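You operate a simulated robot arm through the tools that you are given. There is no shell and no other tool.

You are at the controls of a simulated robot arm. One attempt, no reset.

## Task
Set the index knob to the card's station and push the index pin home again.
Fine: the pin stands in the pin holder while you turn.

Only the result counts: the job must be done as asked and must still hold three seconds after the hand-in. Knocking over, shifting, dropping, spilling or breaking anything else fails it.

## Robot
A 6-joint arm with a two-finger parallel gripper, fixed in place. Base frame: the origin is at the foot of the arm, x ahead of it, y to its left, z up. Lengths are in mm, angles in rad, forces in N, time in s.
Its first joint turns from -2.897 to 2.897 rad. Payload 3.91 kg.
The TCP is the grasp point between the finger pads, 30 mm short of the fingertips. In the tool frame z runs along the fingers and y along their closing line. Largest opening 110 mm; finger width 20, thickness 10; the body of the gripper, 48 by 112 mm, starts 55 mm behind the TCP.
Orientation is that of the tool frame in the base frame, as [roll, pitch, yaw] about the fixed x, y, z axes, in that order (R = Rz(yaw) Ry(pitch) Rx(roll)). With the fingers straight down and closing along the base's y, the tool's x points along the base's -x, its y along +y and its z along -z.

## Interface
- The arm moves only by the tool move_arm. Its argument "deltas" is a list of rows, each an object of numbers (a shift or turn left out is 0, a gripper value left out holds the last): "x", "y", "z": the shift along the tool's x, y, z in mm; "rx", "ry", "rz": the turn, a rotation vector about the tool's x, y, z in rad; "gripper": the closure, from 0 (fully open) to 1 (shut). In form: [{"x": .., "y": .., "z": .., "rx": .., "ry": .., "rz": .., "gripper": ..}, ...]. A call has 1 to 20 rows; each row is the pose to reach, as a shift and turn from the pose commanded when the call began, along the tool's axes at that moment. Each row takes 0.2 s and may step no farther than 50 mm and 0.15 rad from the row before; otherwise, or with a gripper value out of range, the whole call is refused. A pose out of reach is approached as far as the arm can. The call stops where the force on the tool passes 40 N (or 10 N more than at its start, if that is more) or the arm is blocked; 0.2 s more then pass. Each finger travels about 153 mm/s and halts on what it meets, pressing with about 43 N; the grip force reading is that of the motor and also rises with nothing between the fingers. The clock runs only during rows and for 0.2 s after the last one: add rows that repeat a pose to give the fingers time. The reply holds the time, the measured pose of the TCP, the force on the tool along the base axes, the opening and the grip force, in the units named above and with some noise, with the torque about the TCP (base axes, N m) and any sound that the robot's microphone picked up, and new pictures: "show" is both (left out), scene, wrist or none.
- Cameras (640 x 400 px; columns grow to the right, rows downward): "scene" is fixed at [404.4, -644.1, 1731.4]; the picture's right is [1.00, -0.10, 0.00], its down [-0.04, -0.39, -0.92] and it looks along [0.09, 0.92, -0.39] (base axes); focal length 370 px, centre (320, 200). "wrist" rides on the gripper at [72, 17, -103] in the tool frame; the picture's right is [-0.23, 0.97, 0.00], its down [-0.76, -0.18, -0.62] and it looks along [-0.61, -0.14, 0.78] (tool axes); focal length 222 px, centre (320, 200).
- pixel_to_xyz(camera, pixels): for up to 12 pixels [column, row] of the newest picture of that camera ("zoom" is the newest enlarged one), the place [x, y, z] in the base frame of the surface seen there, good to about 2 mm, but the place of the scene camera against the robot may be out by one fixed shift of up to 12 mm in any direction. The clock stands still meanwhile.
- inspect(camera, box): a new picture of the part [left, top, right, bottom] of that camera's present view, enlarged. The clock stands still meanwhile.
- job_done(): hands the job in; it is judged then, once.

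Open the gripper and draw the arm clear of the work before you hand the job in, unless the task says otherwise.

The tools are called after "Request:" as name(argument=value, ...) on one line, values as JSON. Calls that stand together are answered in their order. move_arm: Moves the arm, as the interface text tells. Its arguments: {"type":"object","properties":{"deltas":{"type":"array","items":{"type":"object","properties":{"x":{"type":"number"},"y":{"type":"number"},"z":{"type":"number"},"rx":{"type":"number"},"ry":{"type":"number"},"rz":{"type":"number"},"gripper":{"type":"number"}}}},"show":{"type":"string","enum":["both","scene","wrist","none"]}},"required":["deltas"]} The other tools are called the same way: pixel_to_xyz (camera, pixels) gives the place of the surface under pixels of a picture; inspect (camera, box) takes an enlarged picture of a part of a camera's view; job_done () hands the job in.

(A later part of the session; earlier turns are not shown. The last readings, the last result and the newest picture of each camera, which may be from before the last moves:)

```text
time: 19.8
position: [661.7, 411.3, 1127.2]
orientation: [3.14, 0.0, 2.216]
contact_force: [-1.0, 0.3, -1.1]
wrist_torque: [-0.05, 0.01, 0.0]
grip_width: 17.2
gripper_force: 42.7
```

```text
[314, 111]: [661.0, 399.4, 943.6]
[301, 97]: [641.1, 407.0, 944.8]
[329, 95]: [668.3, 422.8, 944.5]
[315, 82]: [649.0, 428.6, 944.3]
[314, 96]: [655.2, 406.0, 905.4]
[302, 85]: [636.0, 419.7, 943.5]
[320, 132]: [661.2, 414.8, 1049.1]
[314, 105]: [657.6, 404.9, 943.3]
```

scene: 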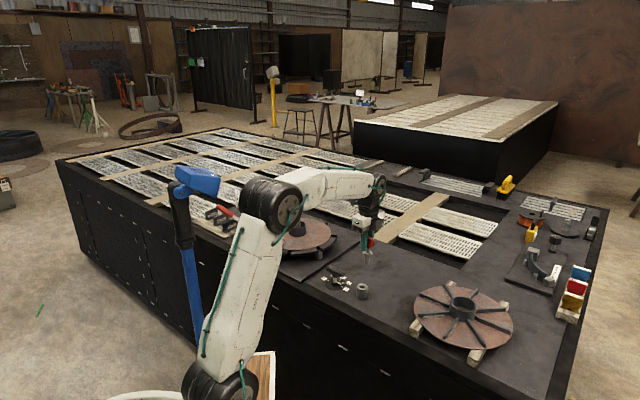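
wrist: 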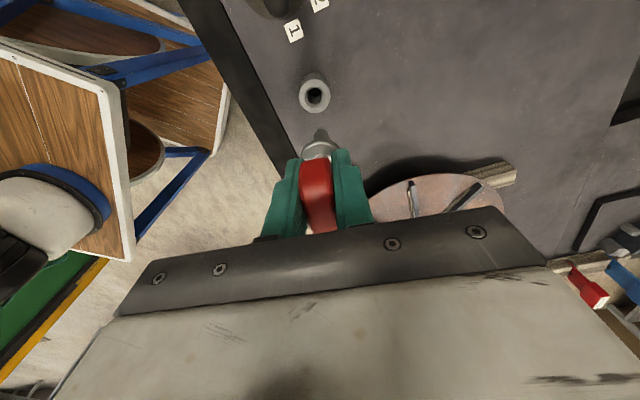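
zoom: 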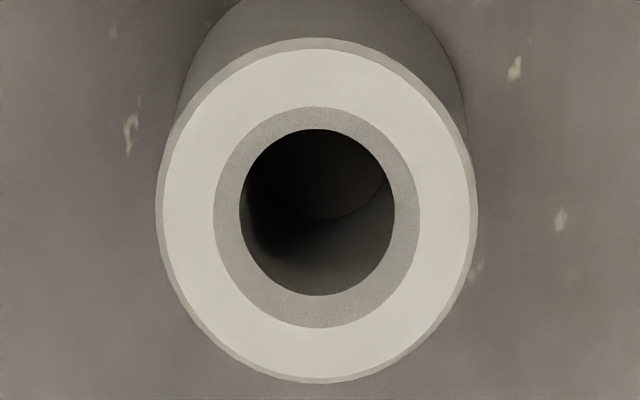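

Rim centre works out to (655,413.8), rim z≈944; the pin axis is about on the TCP. I shift over the hole and descend until the tip is ~10 mm above the rim.

Request:
move_arm(deltas=[{"x": 6.3, "y": -4.7, "z": 10}, {"x": 6.3, "y": -4.7, "z": 35}, {"x": 6.3, "y": -4.7, "z": 60}, {"x": 6.3, "y": -4.7, "z": 80}, {"x": 6.3, "y": -4.7, "z": 86}, {"x": 6.3, "y": -4.7, "z": 86}])

Request:
inspect(camera="wrist", box=[270, 90, 370, 190])

Request:
inspect(camera="scene", box=[335, 230, 395, 310])

```text
time: 21.2
position: [655.3, 413.1, 1042.3]
orientation: [3.14, 0.001, 2.218]
contact_force: [0.6, -0.4, -1.1]
wrist_torque: [-0.01, 0.0, -0.02]
grip_width: 17.3
gripper_force: 43.2
```

scene: 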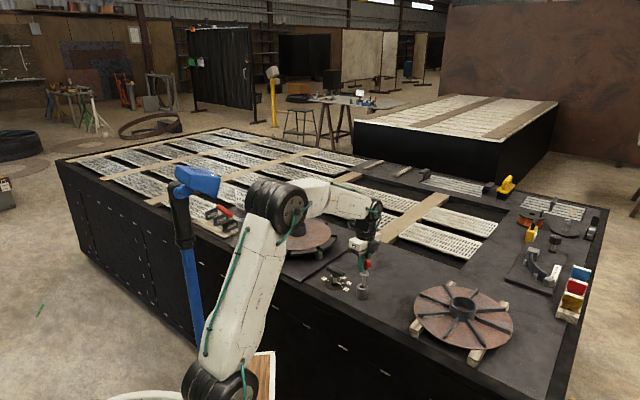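
wrist: 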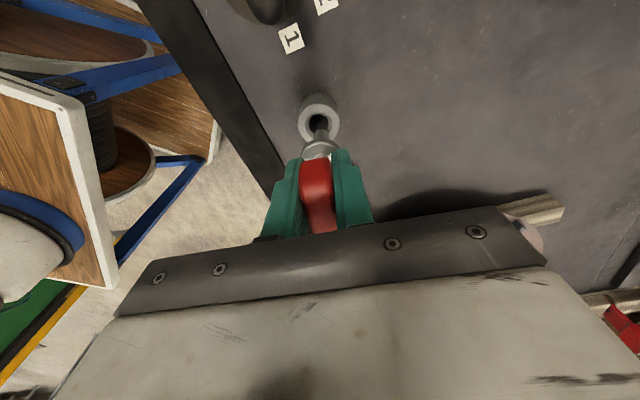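

```text
4.00 times, centred on (320, 140) of wrist
```

zoom: 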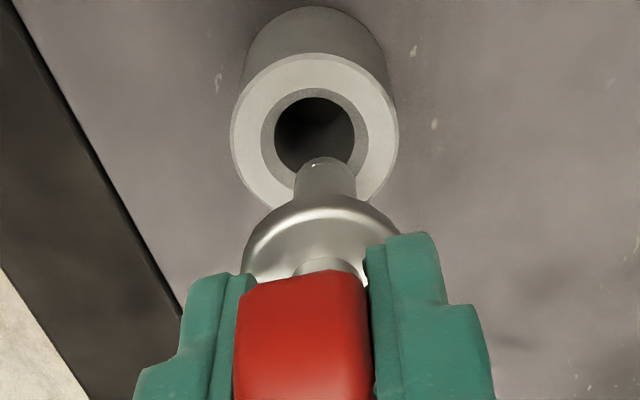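

```text
5.00 times, centred on (365, 270) of scene
```

zoom: 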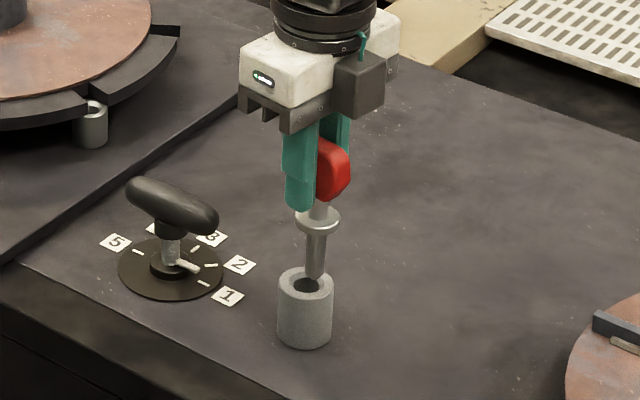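

The tip looks slightly to the right of the hole centre in both views. I zoom in more in both cameras to quantify it.

Request:
inspect(camera="scene", box=[350, 270, 374, 302])

Request:
inspect(camera="wrist", box=[295, 95, 345, 160])

Request:
pixel_to_xyz(camera="scene", pixels=[[357, 286], [366, 286], [363, 280], [364, 275], [361, 292], [361, 287]])

Request:
pixel_to_xyz(camera="wrist", pixels=[[301, 122], [337, 122], [318, 106], [318, 112], [332, 140], [321, 132], [321, 138], [307, 138]])

```text
12.50 times, centred on (362, 286) of scene
```

zoom: 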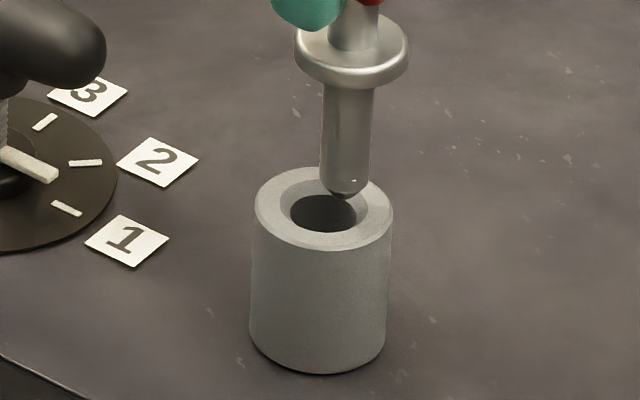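

```text
6.15 times, centred on (320, 128) of wrist
```

zoom: 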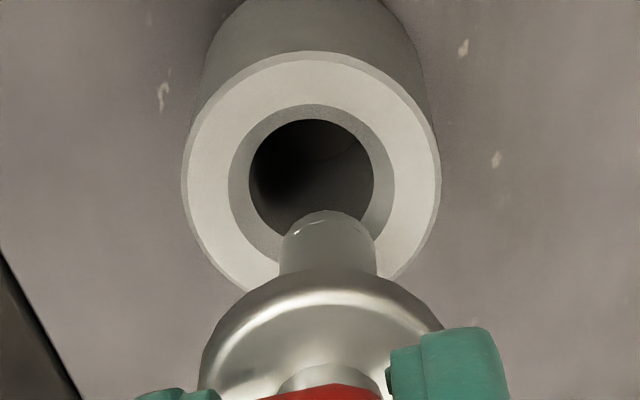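

```text
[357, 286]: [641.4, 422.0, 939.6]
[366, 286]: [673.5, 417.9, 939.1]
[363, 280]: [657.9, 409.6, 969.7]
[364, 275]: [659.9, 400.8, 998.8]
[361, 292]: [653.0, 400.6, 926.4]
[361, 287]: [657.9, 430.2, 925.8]
```

```text
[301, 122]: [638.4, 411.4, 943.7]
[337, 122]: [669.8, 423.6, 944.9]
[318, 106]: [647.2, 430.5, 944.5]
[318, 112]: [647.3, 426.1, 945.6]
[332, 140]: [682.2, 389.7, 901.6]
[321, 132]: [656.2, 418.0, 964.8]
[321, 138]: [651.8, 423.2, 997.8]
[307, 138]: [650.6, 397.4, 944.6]
```

Both views agree the hole is about (−4.5,+4.2) from the tip (the pin sits slightly off-centre along the slab in my grip). I shift by that and recheck.

Request:
move_arm(deltas=[{"x": 3, "y": -0.5}, {"x": 6.1, "y": -1.1}, {"x": 6.1, "y": -1.1}])

Request:
inspect(camera="scene", box=[350, 270, 374, 302])

Request:
inspect(camera="wrist", box=[295, 95, 345, 160])

```text
time: 22.0
position: [651.4, 418.0, 1040.9]
orientation: [3.141, -0.001, 2.218]
contact_force: [-0.6, 0.0, -1.5]
wrist_torque: [-0.02, -0.05, -0.03]
grip_width: 17.2
gripper_force: 42.8
```

scene: 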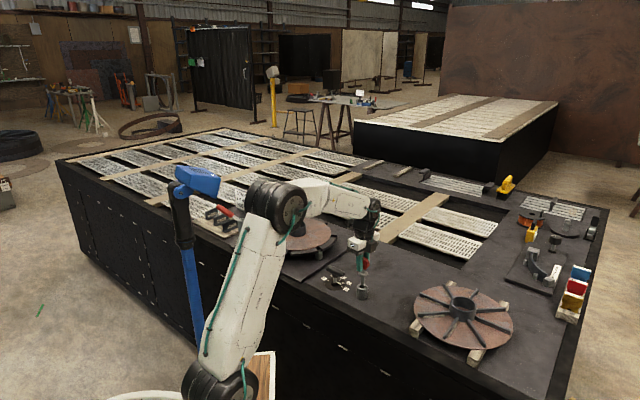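
wrist: 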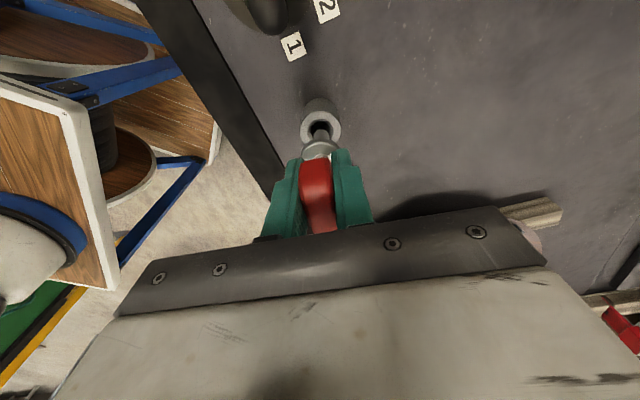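

```text
12.50 times, centred on (362, 286) of scene
```

zoom: 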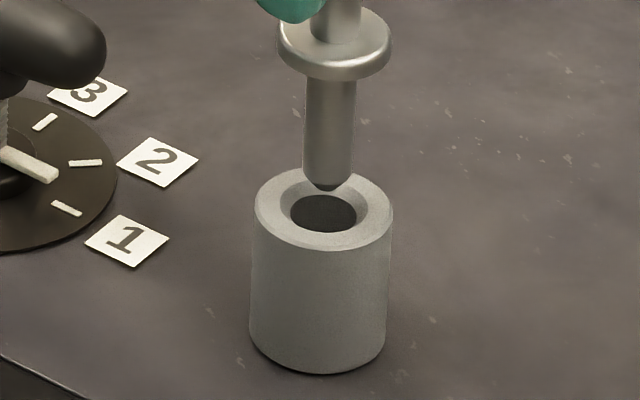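

```text
6.15 times, centred on (320, 128) of wrist
```

zoom: 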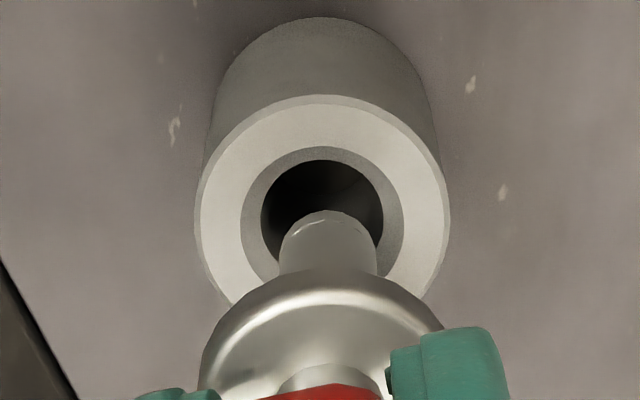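

The tip is now over the hole in both views (within ~1 mm). I lower 22 mm gently and check the forces.

Request:
move_arm(deltas=[{"z": 5}, {"z": 10}, {"z": 14}, {"z": 18}, {"z": 22}, {"z": 22}])

Request:
inspect(camera="scene", box=[350, 270, 374, 302])

```text
time: 23.4
position: [650.6, 418.3, 1019.7]
orientation: [3.141, -0.002, 2.217]
contact_force: [0.3, 0.5, -1.0]
wrist_torque: [0.02, 0.04, -0.01]
grip_width: 17.2
gripper_force: 43.0
```

scene: 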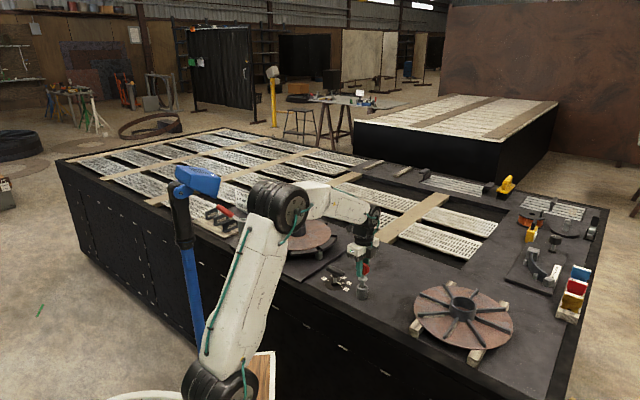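
wrist: 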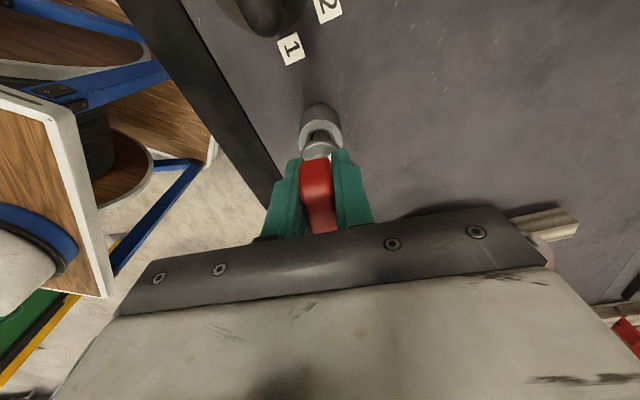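

```text
12.50 times, centred on (362, 286) of scene
```

zoom: 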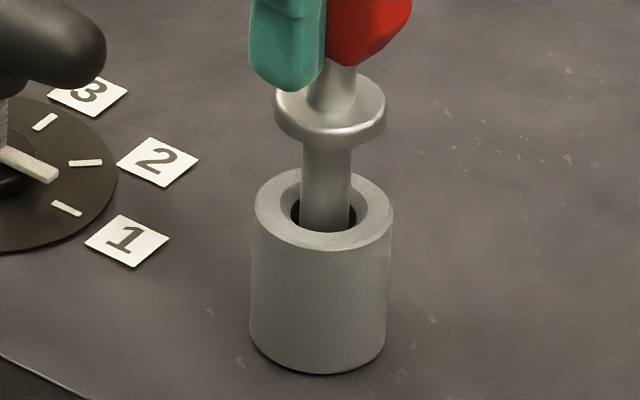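

The pin is in the hole with no contact force. I lower another 24 mm, slowing near the seat.

Request:
move_arm(deltas=[{"z": 5}, {"z": 10}, {"z": 14}, {"z": 17}, {"z": 20}, {"z": 22}, {"z": 24}, {"z": 24}])

Request:
inspect(camera="scene", box=[350, 270, 374, 302])

```text
time: 25.2
position: [651.2, 416.5, 996.3]
orientation: [3.139, 0.002, 2.216]
contact_force: [0.1, 0.7, -0.4]
wrist_torque: [0.01, -0.02, 0.03]
grip_width: 17.1
gripper_force: 43.3
```

scene: 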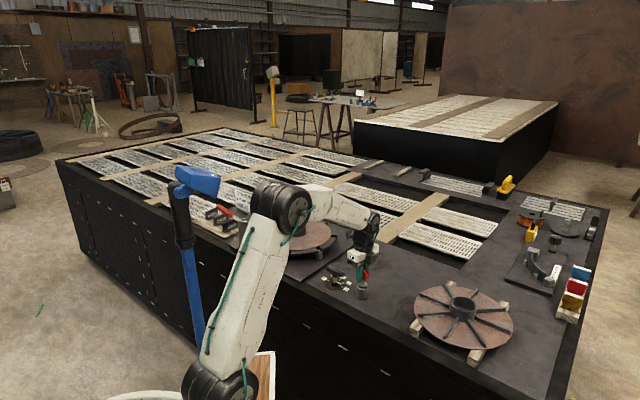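
wrist: 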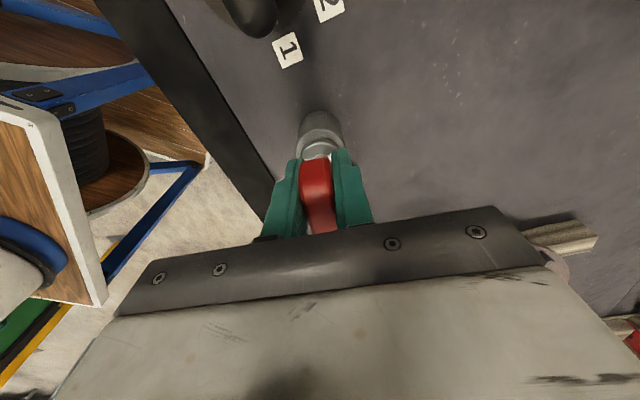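

```text
12.50 times, centred on (362, 286) of scene
```

zoom: 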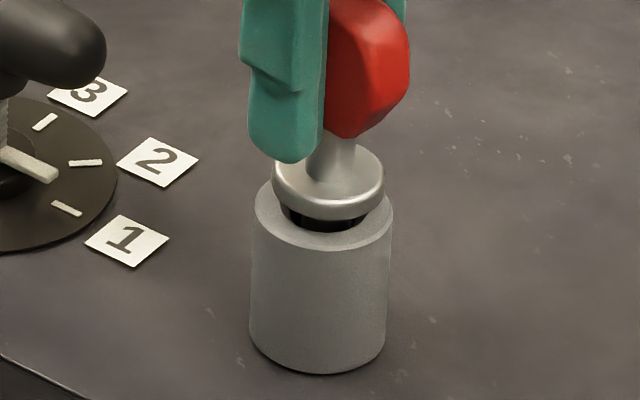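

About 6 mm remain between flange and rim. I lower in 1 mm steps.

Request:
move_arm(deltas=[{"z": 1}, {"z": 2}, {"z": 3}, {"z": 4}, {"z": 5}, {"z": 5}])

Request:
inspect(camera="scene", box=[350, 270, 374, 302])

```text
time: 26.6
position: [652.0, 419.4, 994.3]
orientation: [3.132, 0.0, 2.214]
contact_force: [-0.9, -0.8, 9.5]
wrist_torque: [-0.18, 0.01, 0.01]
grip_width: 17.2
gripper_force: 43.3
stopped in row 6: the force on the tool passed its limit at 41 N (the readings are from after the stop); the commanded pose is now the measured one
```

scene: 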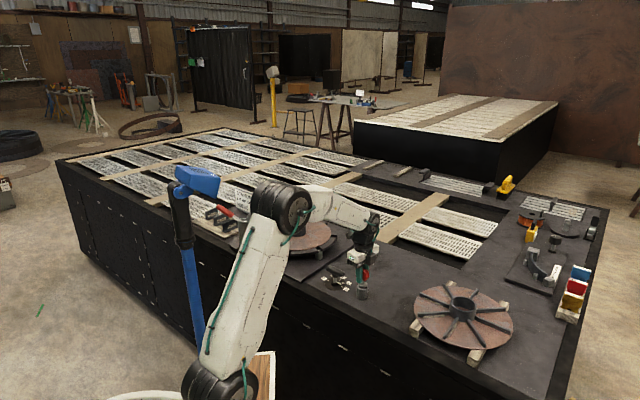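
wrist: 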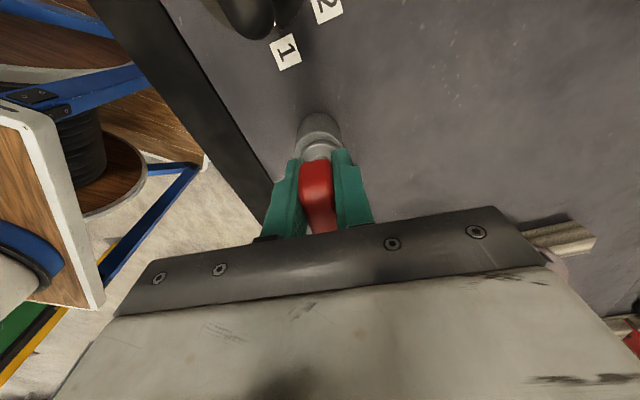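

```text
12.50 times, centred on (362, 286) of scene
```

zoom: 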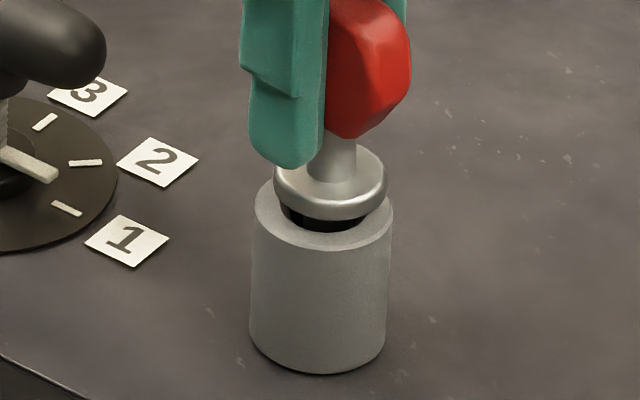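

The tip reached the holder's floor (41 N, flange ~4 mm above rim), so the pin is standing. I ease up 1 mm, open the fingers, and rise straight up.

Request:
move_arm(deltas=[{"z": -1, "gripper": 1.0}, {"z": -1, "gripper": 0.8}, {"z": -1, "gripper": 0.5}, {"z": -1, "gripper": 0.3}, {"z": -1, "gripper": 0.3}, {"z": -10}, {"z": -40}, {"z": -80}, {"z": -120}, {"z": -140}, {"z": -140}])

Request:
inspect(camera="scene", box=[325, 260, 385, 305])

Request:
inspect(camera="wrist", box=[260, 0, 400, 140])

```text
time: 29.0
position: [649.4, 417.6, 1132.9]
orientation: [3.135, 0.001, 2.217]
contact_force: [-0.1, -0.3, 0.0]
wrist_torque: [0.01, 0.0, 0.03]
grip_width: 76.7
gripper_force: 0.1
```

scene: 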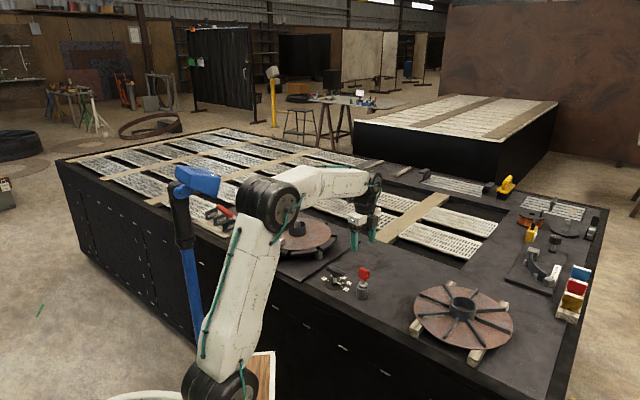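
wrist: 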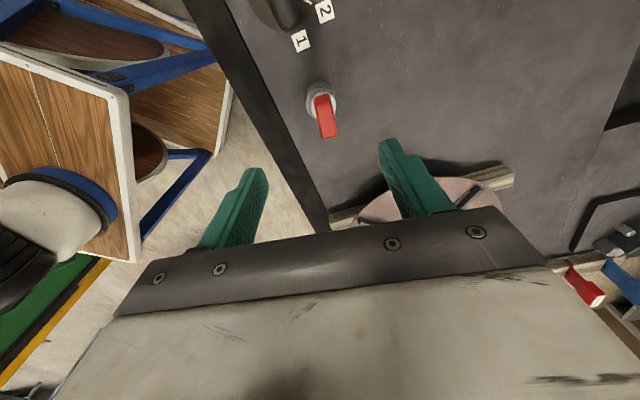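

```text
8.89 times, centred on (355, 282) of scene
```

zoom: 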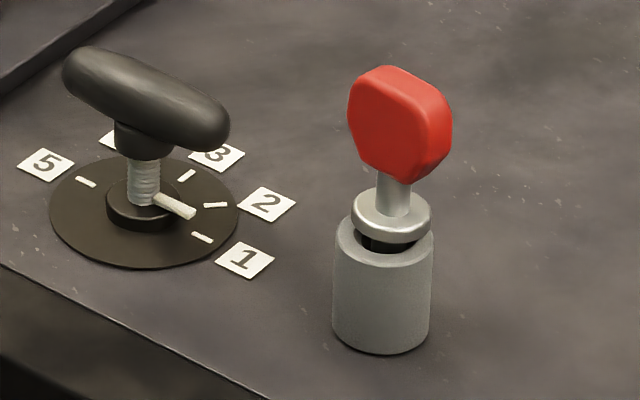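

```text
2.86 times, centred on (330, 70) of wrist
```

zoom: 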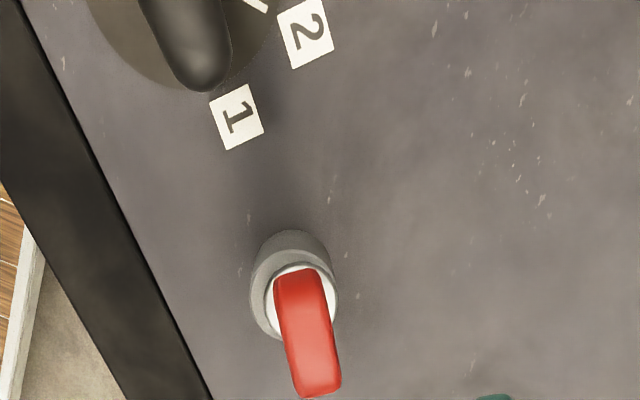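

The pin stands safely in the holder. I now move above the knob with the tool turned to roughly match the T-bar, and look at it closely.

Request:
move_arm(deltas=[{"x": 25, "y": -4, "rz": -0.06}, {"x": 60, "y": -9, "rz": -0.12}, {"x": 95, "y": -14, "z": 10, "rz": -0.18}, {"x": 115.4, "y": -17.2, "z": 20, "rz": -0.23}, {"x": 115.4, "y": -17.2, "z": 20, "rz": -0.23}])

Request:
inspect(camera="wrist", box=[260, 40, 400, 180])

Request:
inspect(camera="scene", box=[322, 262, 358, 296])

```text
time: 30.2
position: [568.5, 500.0, 1112.1]
orientation: [3.134, 0.0, 2.446]
contact_force: [0.2, -0.3, 0.2]
wrist_torque: [0.0, 0.0, -0.01]
grip_width: 77.0
gripper_force: 0.0
```

scene: 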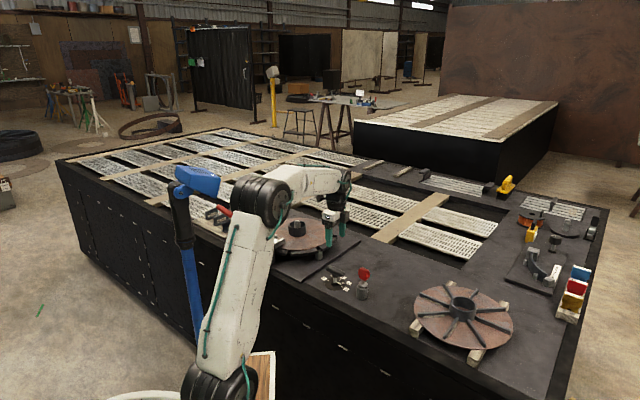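
wrist: 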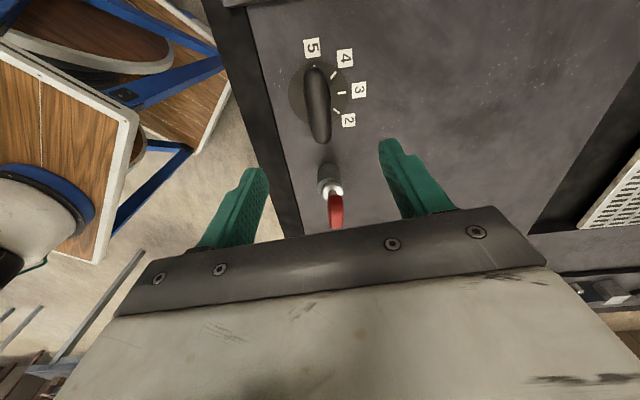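

```text
2.86 times, centred on (330, 110) of wrist
```

zoom: 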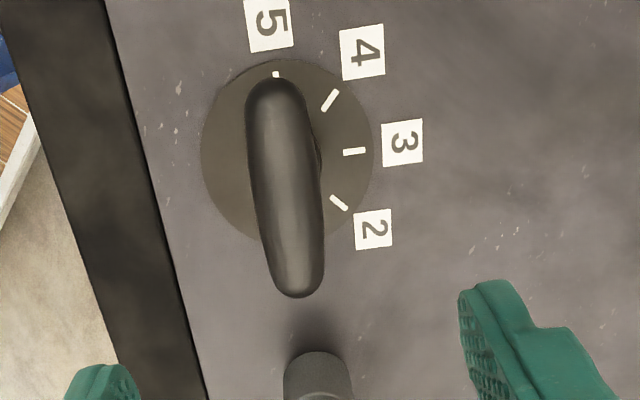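

```text
11.76 times, centred on (340, 279) of scene
```

zoom: 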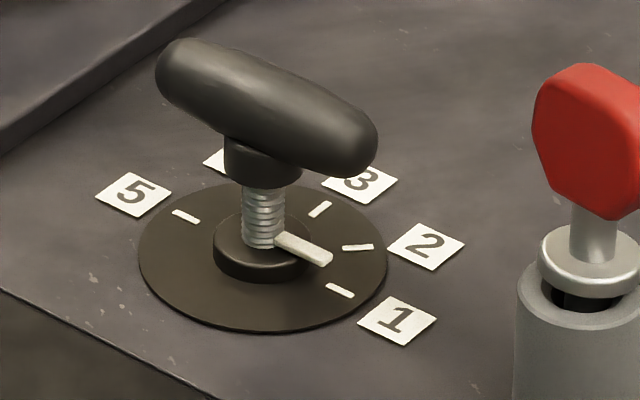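

The T-handle stands on a coil-like shank, so the pointer may lag the handle. I measure the bar's ends and centre for a good grasp.

Request:
pixel_to_xyz(camera="wrist", pixels=[[315, 74], [316, 85], [318, 100], [320, 115], [321, 128], [322, 137], [307, 100], [328, 100], [331, 115], [311, 115], [312, 65], [359, 89]])

Request:
pixel_to_xyz(camera="scene", pixels=[[328, 266], [332, 268], [336, 270], [340, 272], [344, 274], [335, 276], [335, 280], [338, 279], [341, 281]])

```text
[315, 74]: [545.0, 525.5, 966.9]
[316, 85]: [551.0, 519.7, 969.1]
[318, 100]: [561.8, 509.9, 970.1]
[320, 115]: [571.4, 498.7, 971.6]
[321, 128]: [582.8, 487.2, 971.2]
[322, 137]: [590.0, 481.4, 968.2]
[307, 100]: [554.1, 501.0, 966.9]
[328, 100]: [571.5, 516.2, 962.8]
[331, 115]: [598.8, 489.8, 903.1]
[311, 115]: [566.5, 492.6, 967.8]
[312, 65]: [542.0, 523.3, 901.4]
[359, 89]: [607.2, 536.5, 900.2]
```

```text
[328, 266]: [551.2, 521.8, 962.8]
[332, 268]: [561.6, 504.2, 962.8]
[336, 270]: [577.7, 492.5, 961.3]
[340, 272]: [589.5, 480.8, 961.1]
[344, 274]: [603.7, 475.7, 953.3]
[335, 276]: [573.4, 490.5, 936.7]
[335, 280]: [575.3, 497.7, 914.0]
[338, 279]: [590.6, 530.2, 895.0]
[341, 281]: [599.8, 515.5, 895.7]
```

The bar runs from (545,525.5) to (590,481): azimuth −44.5°, centre (568,503), top z≈971 – matching station 1 at −45°. I align the fingers perpendicular to it and descend to TCP z≈973, still open.

Request:
move_arm(deltas=[{"x": 1.3, "y": 1.5, "z": 20, "rz": 0.04}, {"x": 1.3, "y": 1.5, "z": 55, "rz": 0.08}, {"x": 1.3, "y": 1.5, "z": 90, "rz": 0.08}, {"x": 1.3, "y": 1.5, "z": 120, "rz": 0.08}, {"x": 1.3, "y": 1.5, "z": 138, "rz": 0.08}, {"x": 1.3, "y": 1.5, "z": 138, "rz": 0.08}])

Request:
inspect(camera="wrist", box=[220, 90, 440, 250])

Request:
inspect(camera="scene", box=[310, 240, 370, 300])

```text
time: 31.6
position: [570.6, 502.3, 973.9]
orientation: [3.134, 0.001, 2.366]
contact_force: [-0.7, -0.8, -0.5]
wrist_torque: [-0.01, 0.02, -0.02]
grip_width: 77.1
gripper_force: 0.0
```

scene: 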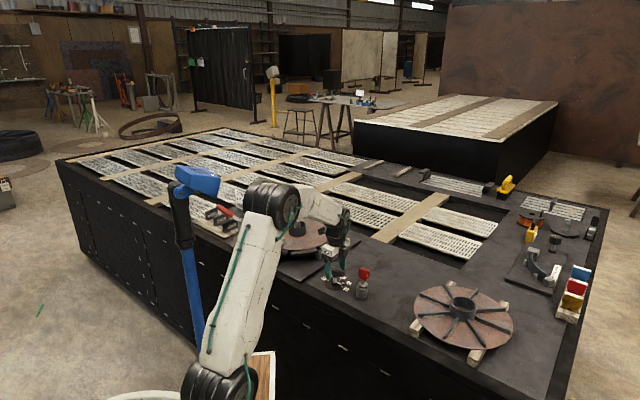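
wrist: 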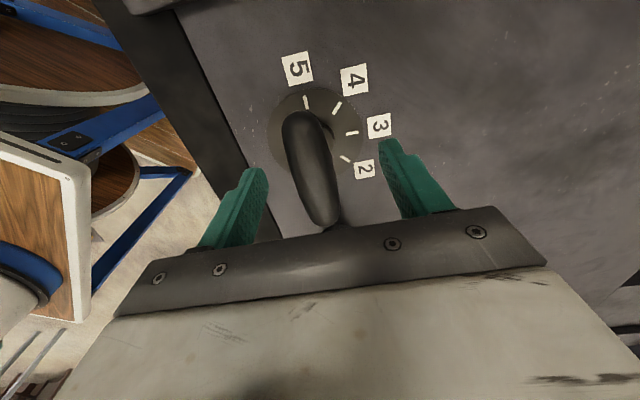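

```text
2.50 times, centred on (330, 170) of wrist
```

zoom: 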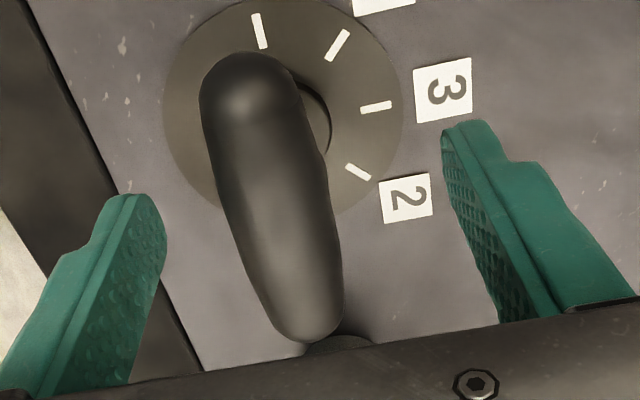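

```text
6.67 times, centred on (340, 270) of scene
```

zoom: 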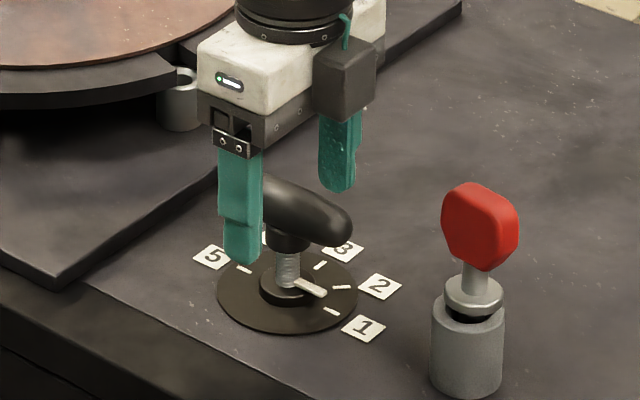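

The bar sits about 2 mm off-centre toward one finger. I correct by 1.5–2 mm and close on it.

Request:
move_arm(deltas=[{"y": -1.8}, {"y": -1.8, "gripper": 0.5}, {"y": -1.8, "gripper": 0.7}, {"y": -1.8, "gripper": 1.0}, {"y": -1.8, "gripper": 1.0}, {"y": -1.8, "gripper": 1.0}])

Request:
inspect(camera="scene", box=[316, 256, 364, 300])

```text
time: 33.0
position: [567.1, 499.4, 974.2]
orientation: [3.137, 0.0, 2.367]
contact_force: [-17.8, -16.9, -1.0]
wrist_torque: [-0.44, 0.3, -0.14]
grip_width: 24.8
gripper_force: 44.7
```

scene: 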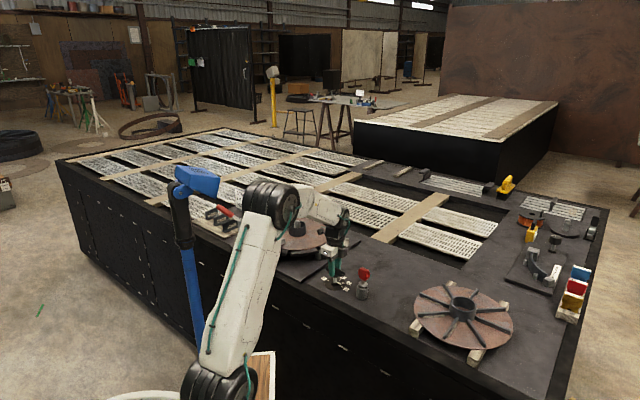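
wrist: 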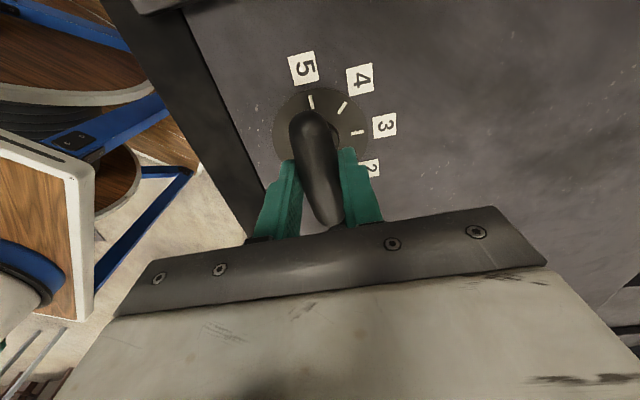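

```text
9.09 times, centred on (340, 278) of scene
```

zoom: 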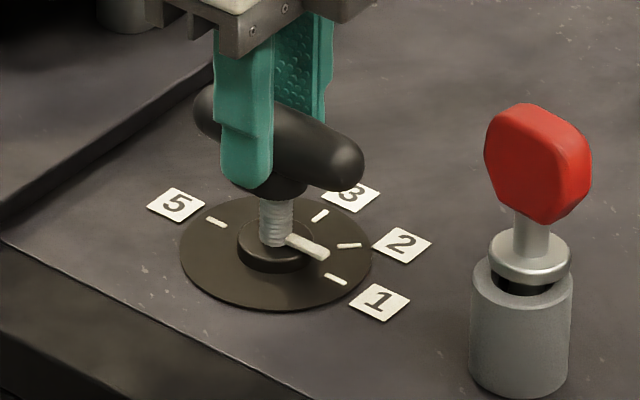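

Gripped at 24.8 mm, but there's a 24 N side load along −tool y. I shift the commanded pose 2.5 mm that way to relax it.

Request:
move_arm(deltas=[{"y": -1.2}, {"y": -2.5}, {"y": -2.5}], show="none")

```text
time: 33.8
position: [566.1, 500.2, 973.3]
orientation: [3.134, 0.001, 2.367]
contact_force: [4.2, 6.2, -8.0]
wrist_torque: [-0.14, -0.67, 0.03]
grip_width: 24.9
gripper_force: 45.1
```

Side load is now small. I turn the handle counter-clockwise (from above) by half the way, about 22°, and watch the pointer.

Request:
move_arm(deltas=[{"rz": -0.08}, {"rz": -0.16}, {"rz": -0.24}, {"rz": -0.32}, {"rz": -0.4}, {"rz": -0.4}])

Request:
inspect(camera="scene", box=[316, 256, 364, 300])

Request:
inspect(camera="scene", box=[280, 210, 350, 270])

```text
time: 35.2
position: [566.7, 499.8, 975.5]
orientation: [3.136, 0.003, 2.767]
contact_force: [15.6, 11.5, -6.1]
wrist_torque: [0.37, 0.05, 0.04]
grip_width: 24.7
gripper_force: 45.0
```

scene: 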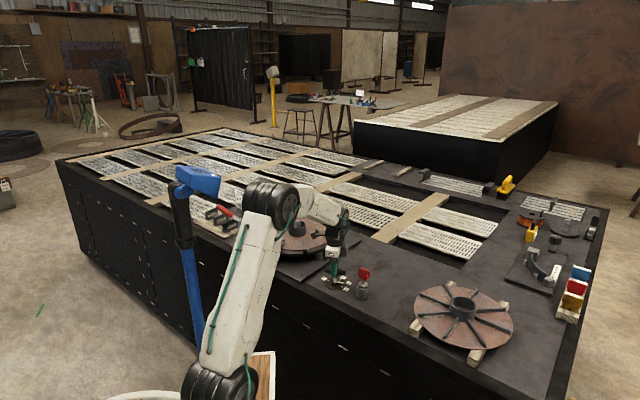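
wrist: 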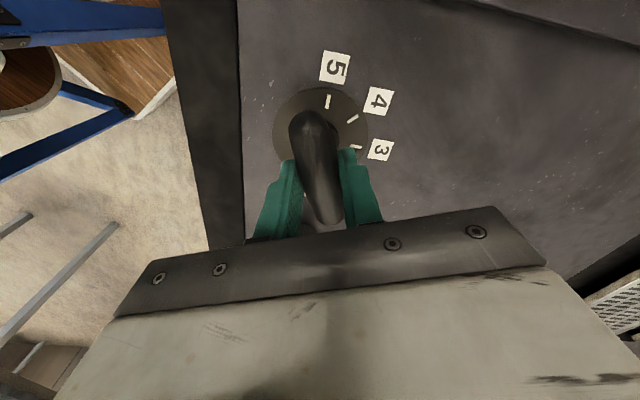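

```text
9.09 times, centred on (340, 278) of scene
```

zoom: 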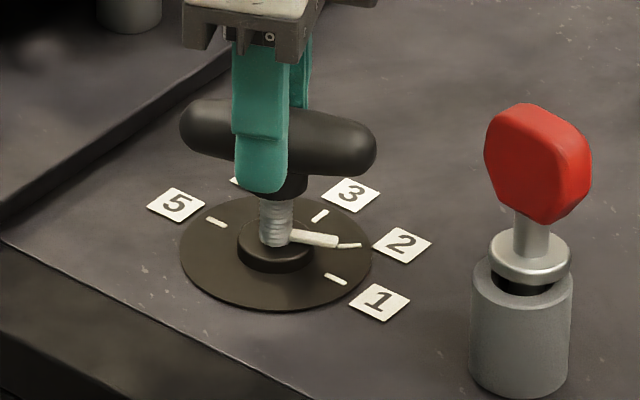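

```text
6.67 times, centred on (315, 240) of scene
```

zoom: 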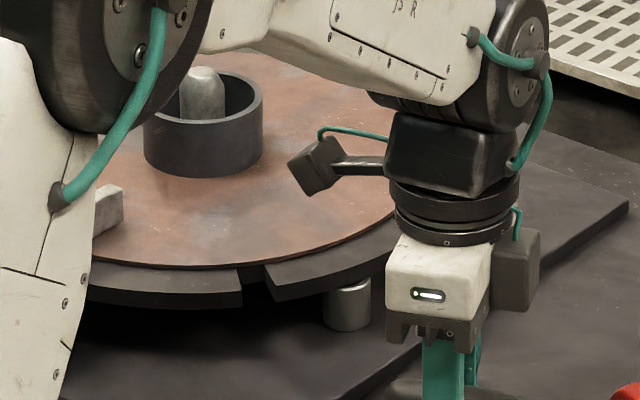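

The pointer and the disc both turn with the handle. I relax the side load slightly and continue the remaining ~21.5°.

Request:
move_arm(deltas=[{"x": -0.7, "y": 1.1, "rz": -0.05}, {"x": -0.7, "y": 1.1, "rz": -0.12}, {"x": -0.7, "y": 1.1, "rz": -0.2}, {"x": -0.7, "y": 1.1, "rz": -0.28}, {"x": -0.7, "y": 1.1, "rz": -0.34}, {"x": -0.7, "y": 1.1, "rz": -0.375}, {"x": -0.7, "y": 1.1, "rz": -0.375}])

Request:
inspect(camera="scene", box=[316, 256, 364, 300])

Request:
inspect(camera="scene", box=[290, 230, 346, 265])

```text
time: 36.8
position: [566.5, 498.4, 973.2]
orientation: [3.141, 0.003, -3.141]
contact_force: [-4.6, -22.7, -0.5]
wrist_torque: [-0.47, 1.3, -0.04]
grip_width: 24.7
gripper_force: 45.0
```

scene: 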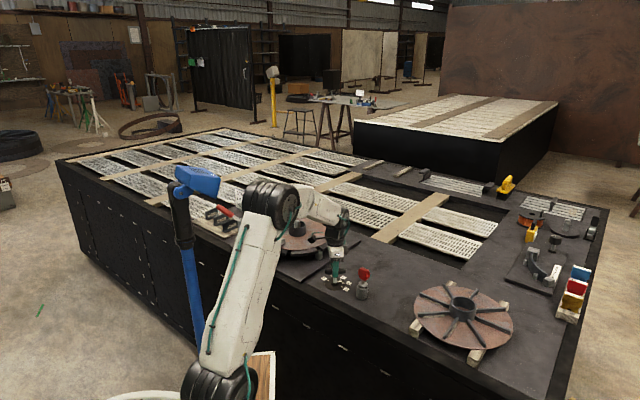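
wrist: 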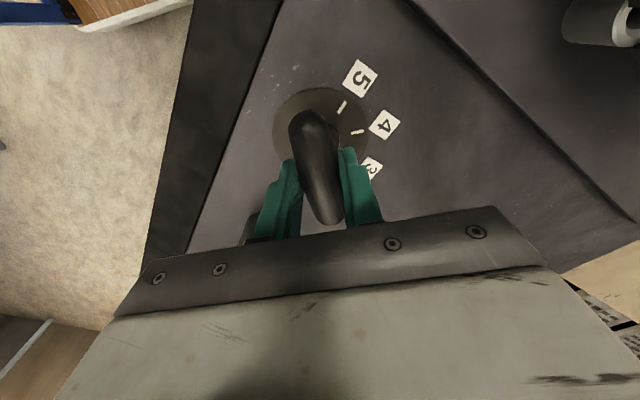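

```text
9.09 times, centred on (340, 278) of scene
```

zoom: 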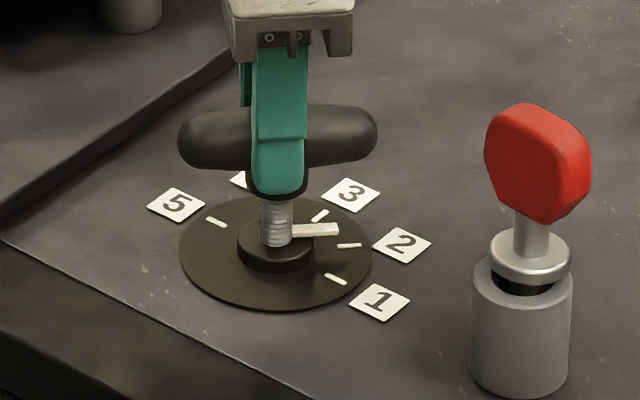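

```text
11.43 times, centred on (318, 248) of scene
```

zoom: 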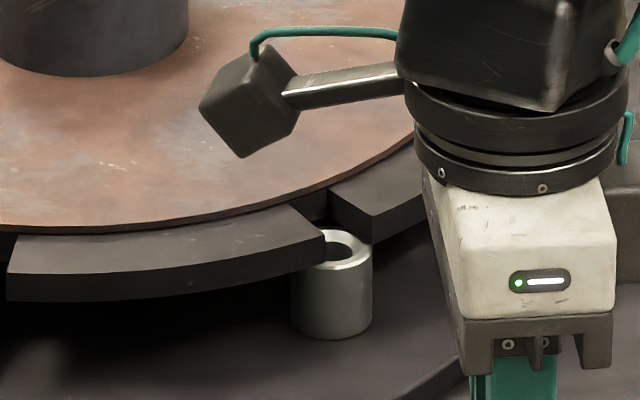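

The pointer now looks parallel to tick 2, and wrist torque about z is ~0. I relax the side load, open, and rise to check from above.

Request:
move_arm(deltas=[{"y": -0.9}, {"y": -1.8}, {"y": -1.8, "gripper": 0.8}, {"y": -1.8, "gripper": 0.5}, {"y": -1.8, "gripper": 0.3}, {"y": -1.8, "gripper": 0.3}, {"y": -1.8, "z": -20}, {"y": -1.8, "z": -60}, {"y": -1.8, "z": -100}, {"y": -1.8, "z": -140}, {"y": -1.8, "z": -140}])

Request:
inspect(camera="scene", box=[316, 256, 364, 300])

Request:
inspect(camera="scene", box=[290, 230, 346, 265])

Request:
inspect(camera="wrist", box=[260, 40, 400, 180])

```text
time: 39.2
position: [567.6, 498.5, 1114.1]
orientation: [3.137, 0.004, 3.14]
contact_force: [-0.6, 0.8, 0.5]
wrist_torque: [0.0, -0.03, -0.01]
grip_width: 77.1
gripper_force: 0.1
```

scene: 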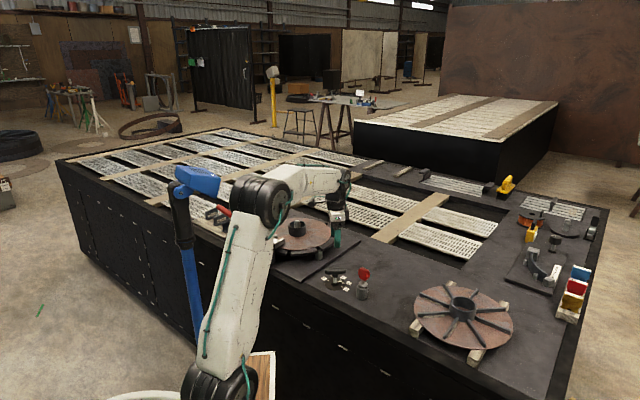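
wrist: 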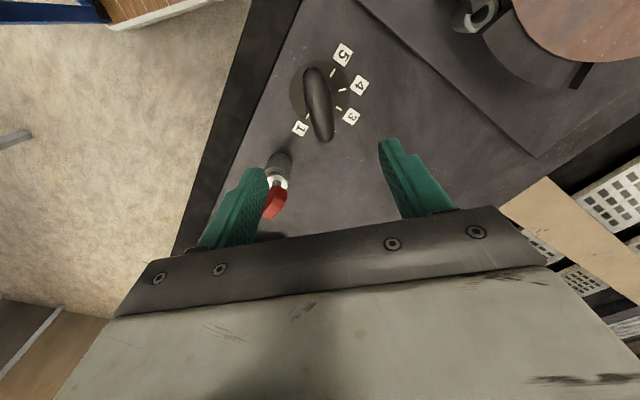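

```text
9.09 times, centred on (340, 278) of scene
```

zoom: 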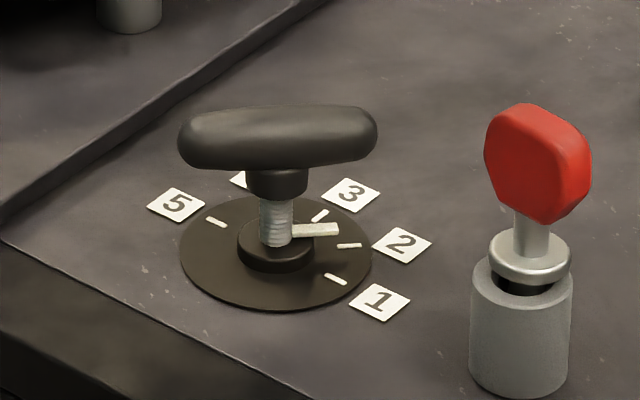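

```text
11.43 times, centred on (318, 248) of scene
```

zoom: 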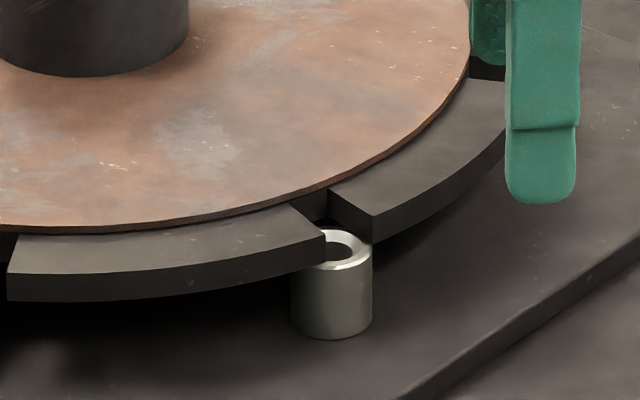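

```text
2.86 times, centred on (330, 110) of wrist
```

zoom: 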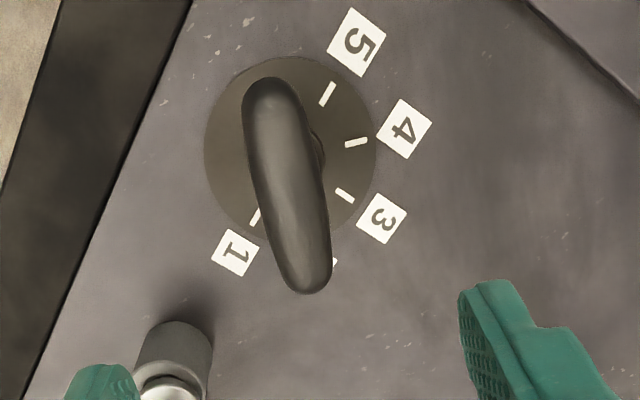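

The pointer stayed in line with tick 2. I check the slot-over-bush alignment in the wrist view at the top right (475,15).

Request:
inspect(camera="wrist", box=[430, 0, 530, 60])

Request:
move_arm(deltas=[{"x": 10, "y": 30, "rz": 0.13}, {"x": 20, "y": 60, "rz": 0.26}, {"x": 28, "y": 90, "rz": 0.39}, {"x": 35, "y": 120, "rz": 0.52}, {"x": 42, "y": 145, "z": -10, "rz": 0.65}, {"x": 45, "y": 165, "z": -14, "rz": 0.78}, {"x": 45, "y": 173, "z": -14, "rz": 0.92}, {"x": 45, "y": 173, "z": -14, "rz": 0.92}])

Request:
inspect(camera="wrist", box=[290, 85, 350, 125])

```text
6.40 times, centred on (480, 30) of wrist
```

zoom: 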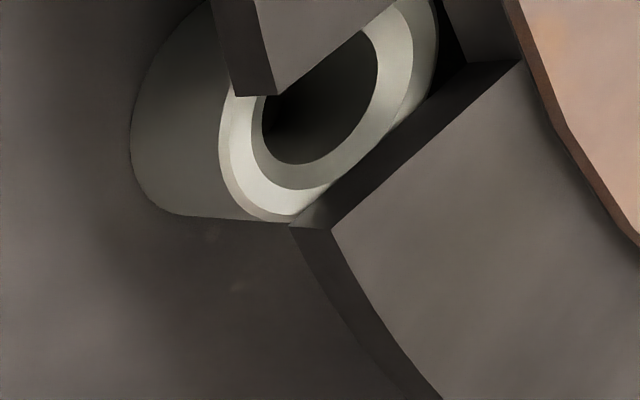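

```text
time: 41.0
position: [522.0, 672.3, 1129.5]
orientation: [3.136, 0.001, 2.22]
contact_force: [-0.3, 0.5, 0.0]
wrist_torque: [0.02, 0.0, 0.0]
grip_width: 77.1
gripper_force: 0.1
```

scene: 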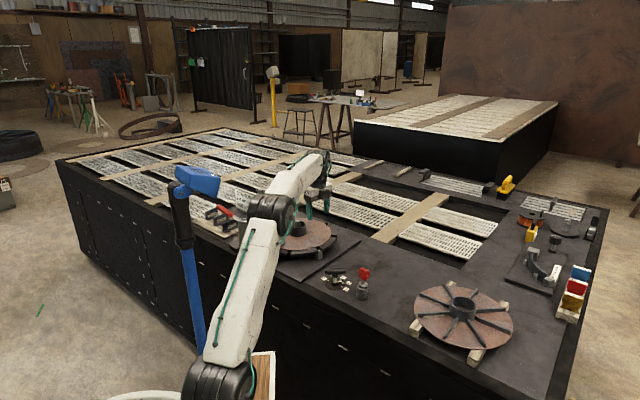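
wrist: 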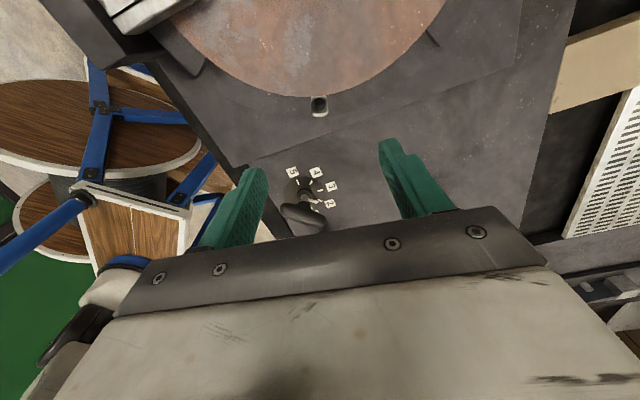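

```text
10.00 times, centred on (320, 105) of wrist
```

zoom: 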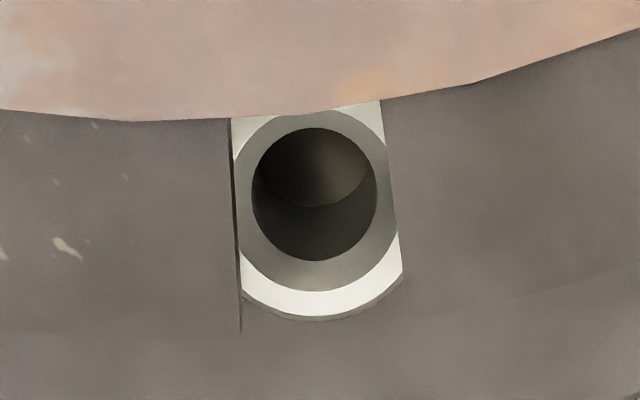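

The slot is centred over the bush just as it was before (slot 233–392, hole centre 314 in zoom), so the disc is indexed exactly one station. I go back over the pin in its holder and look.

Request:
move_arm(deltas=[{"x": -30, "y": -5}, {"x": -70, "y": -12}, {"x": -115, "y": -20}, {"x": -160, "y": -28}, {"x": -205, "y": -36}, {"x": -245, "y": -43, "z": 8}, {"x": -275, "y": -48, "z": 16}, {"x": -284.4, "y": -49.6, "z": 18}, {"x": -284.4, "y": -49.6, "z": 18}])

Request:
inspect(camera="wrist", box=[270, 70, 370, 170])

Request:
inspect(camera="scene", box=[316, 256, 376, 304])

```text
time: 43.0
position: [655.9, 413.9, 1111.9]
orientation: [3.134, 0.0, 2.223]
contact_force: [0.9, -0.4, 0.0]
wrist_torque: [0.03, 0.0, -0.01]
grip_width: 77.3
gripper_force: 0.0
```

scene: 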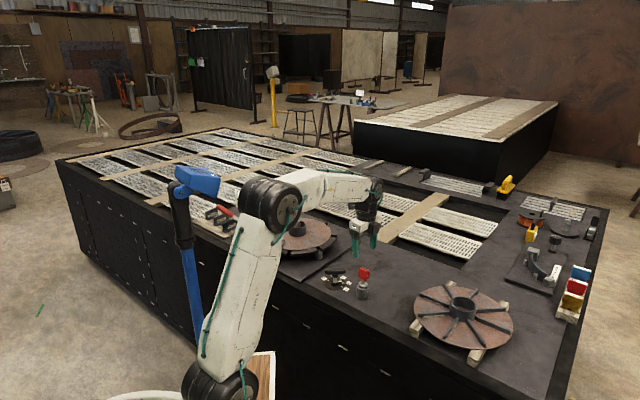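
wrist: 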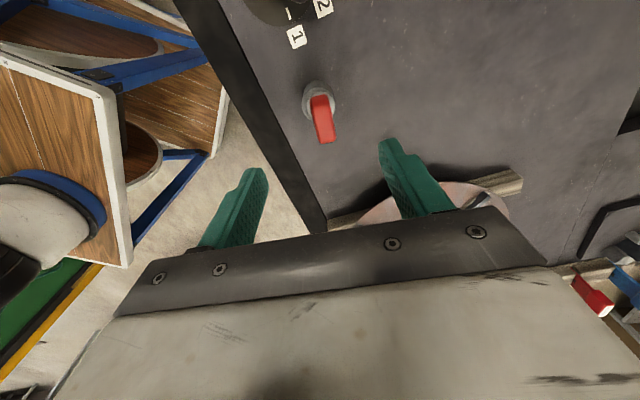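

```text
4.00 times, centred on (320, 120) of wrist
```

zoom: 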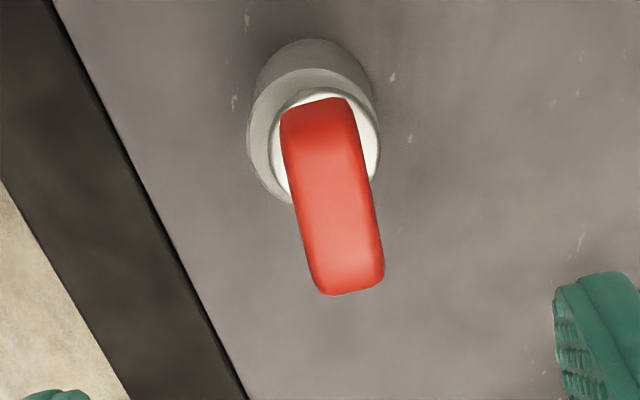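

```text
8.33 times, centred on (346, 280) of scene
```

zoom: 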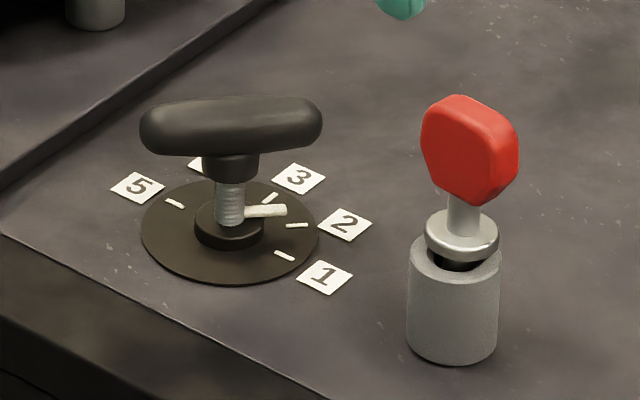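

The pin stands upright at (320,118). I measure the head for the re-grip.

Request:
pixel_to_xyz(camera="wrist", pixels=[[314, 98], [328, 96], [316, 110], [322, 112], [328, 112], [320, 120], [324, 130], [323, 141], [334, 138], [318, 130], [332, 122]])

```text
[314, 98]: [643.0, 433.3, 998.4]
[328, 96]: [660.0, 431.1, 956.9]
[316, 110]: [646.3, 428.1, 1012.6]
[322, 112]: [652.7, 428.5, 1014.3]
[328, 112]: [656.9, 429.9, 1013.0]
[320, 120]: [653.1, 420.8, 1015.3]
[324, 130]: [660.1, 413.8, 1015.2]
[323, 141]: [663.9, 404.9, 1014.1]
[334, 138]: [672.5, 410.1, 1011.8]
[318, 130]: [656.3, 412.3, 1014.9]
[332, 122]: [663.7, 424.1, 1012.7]
```

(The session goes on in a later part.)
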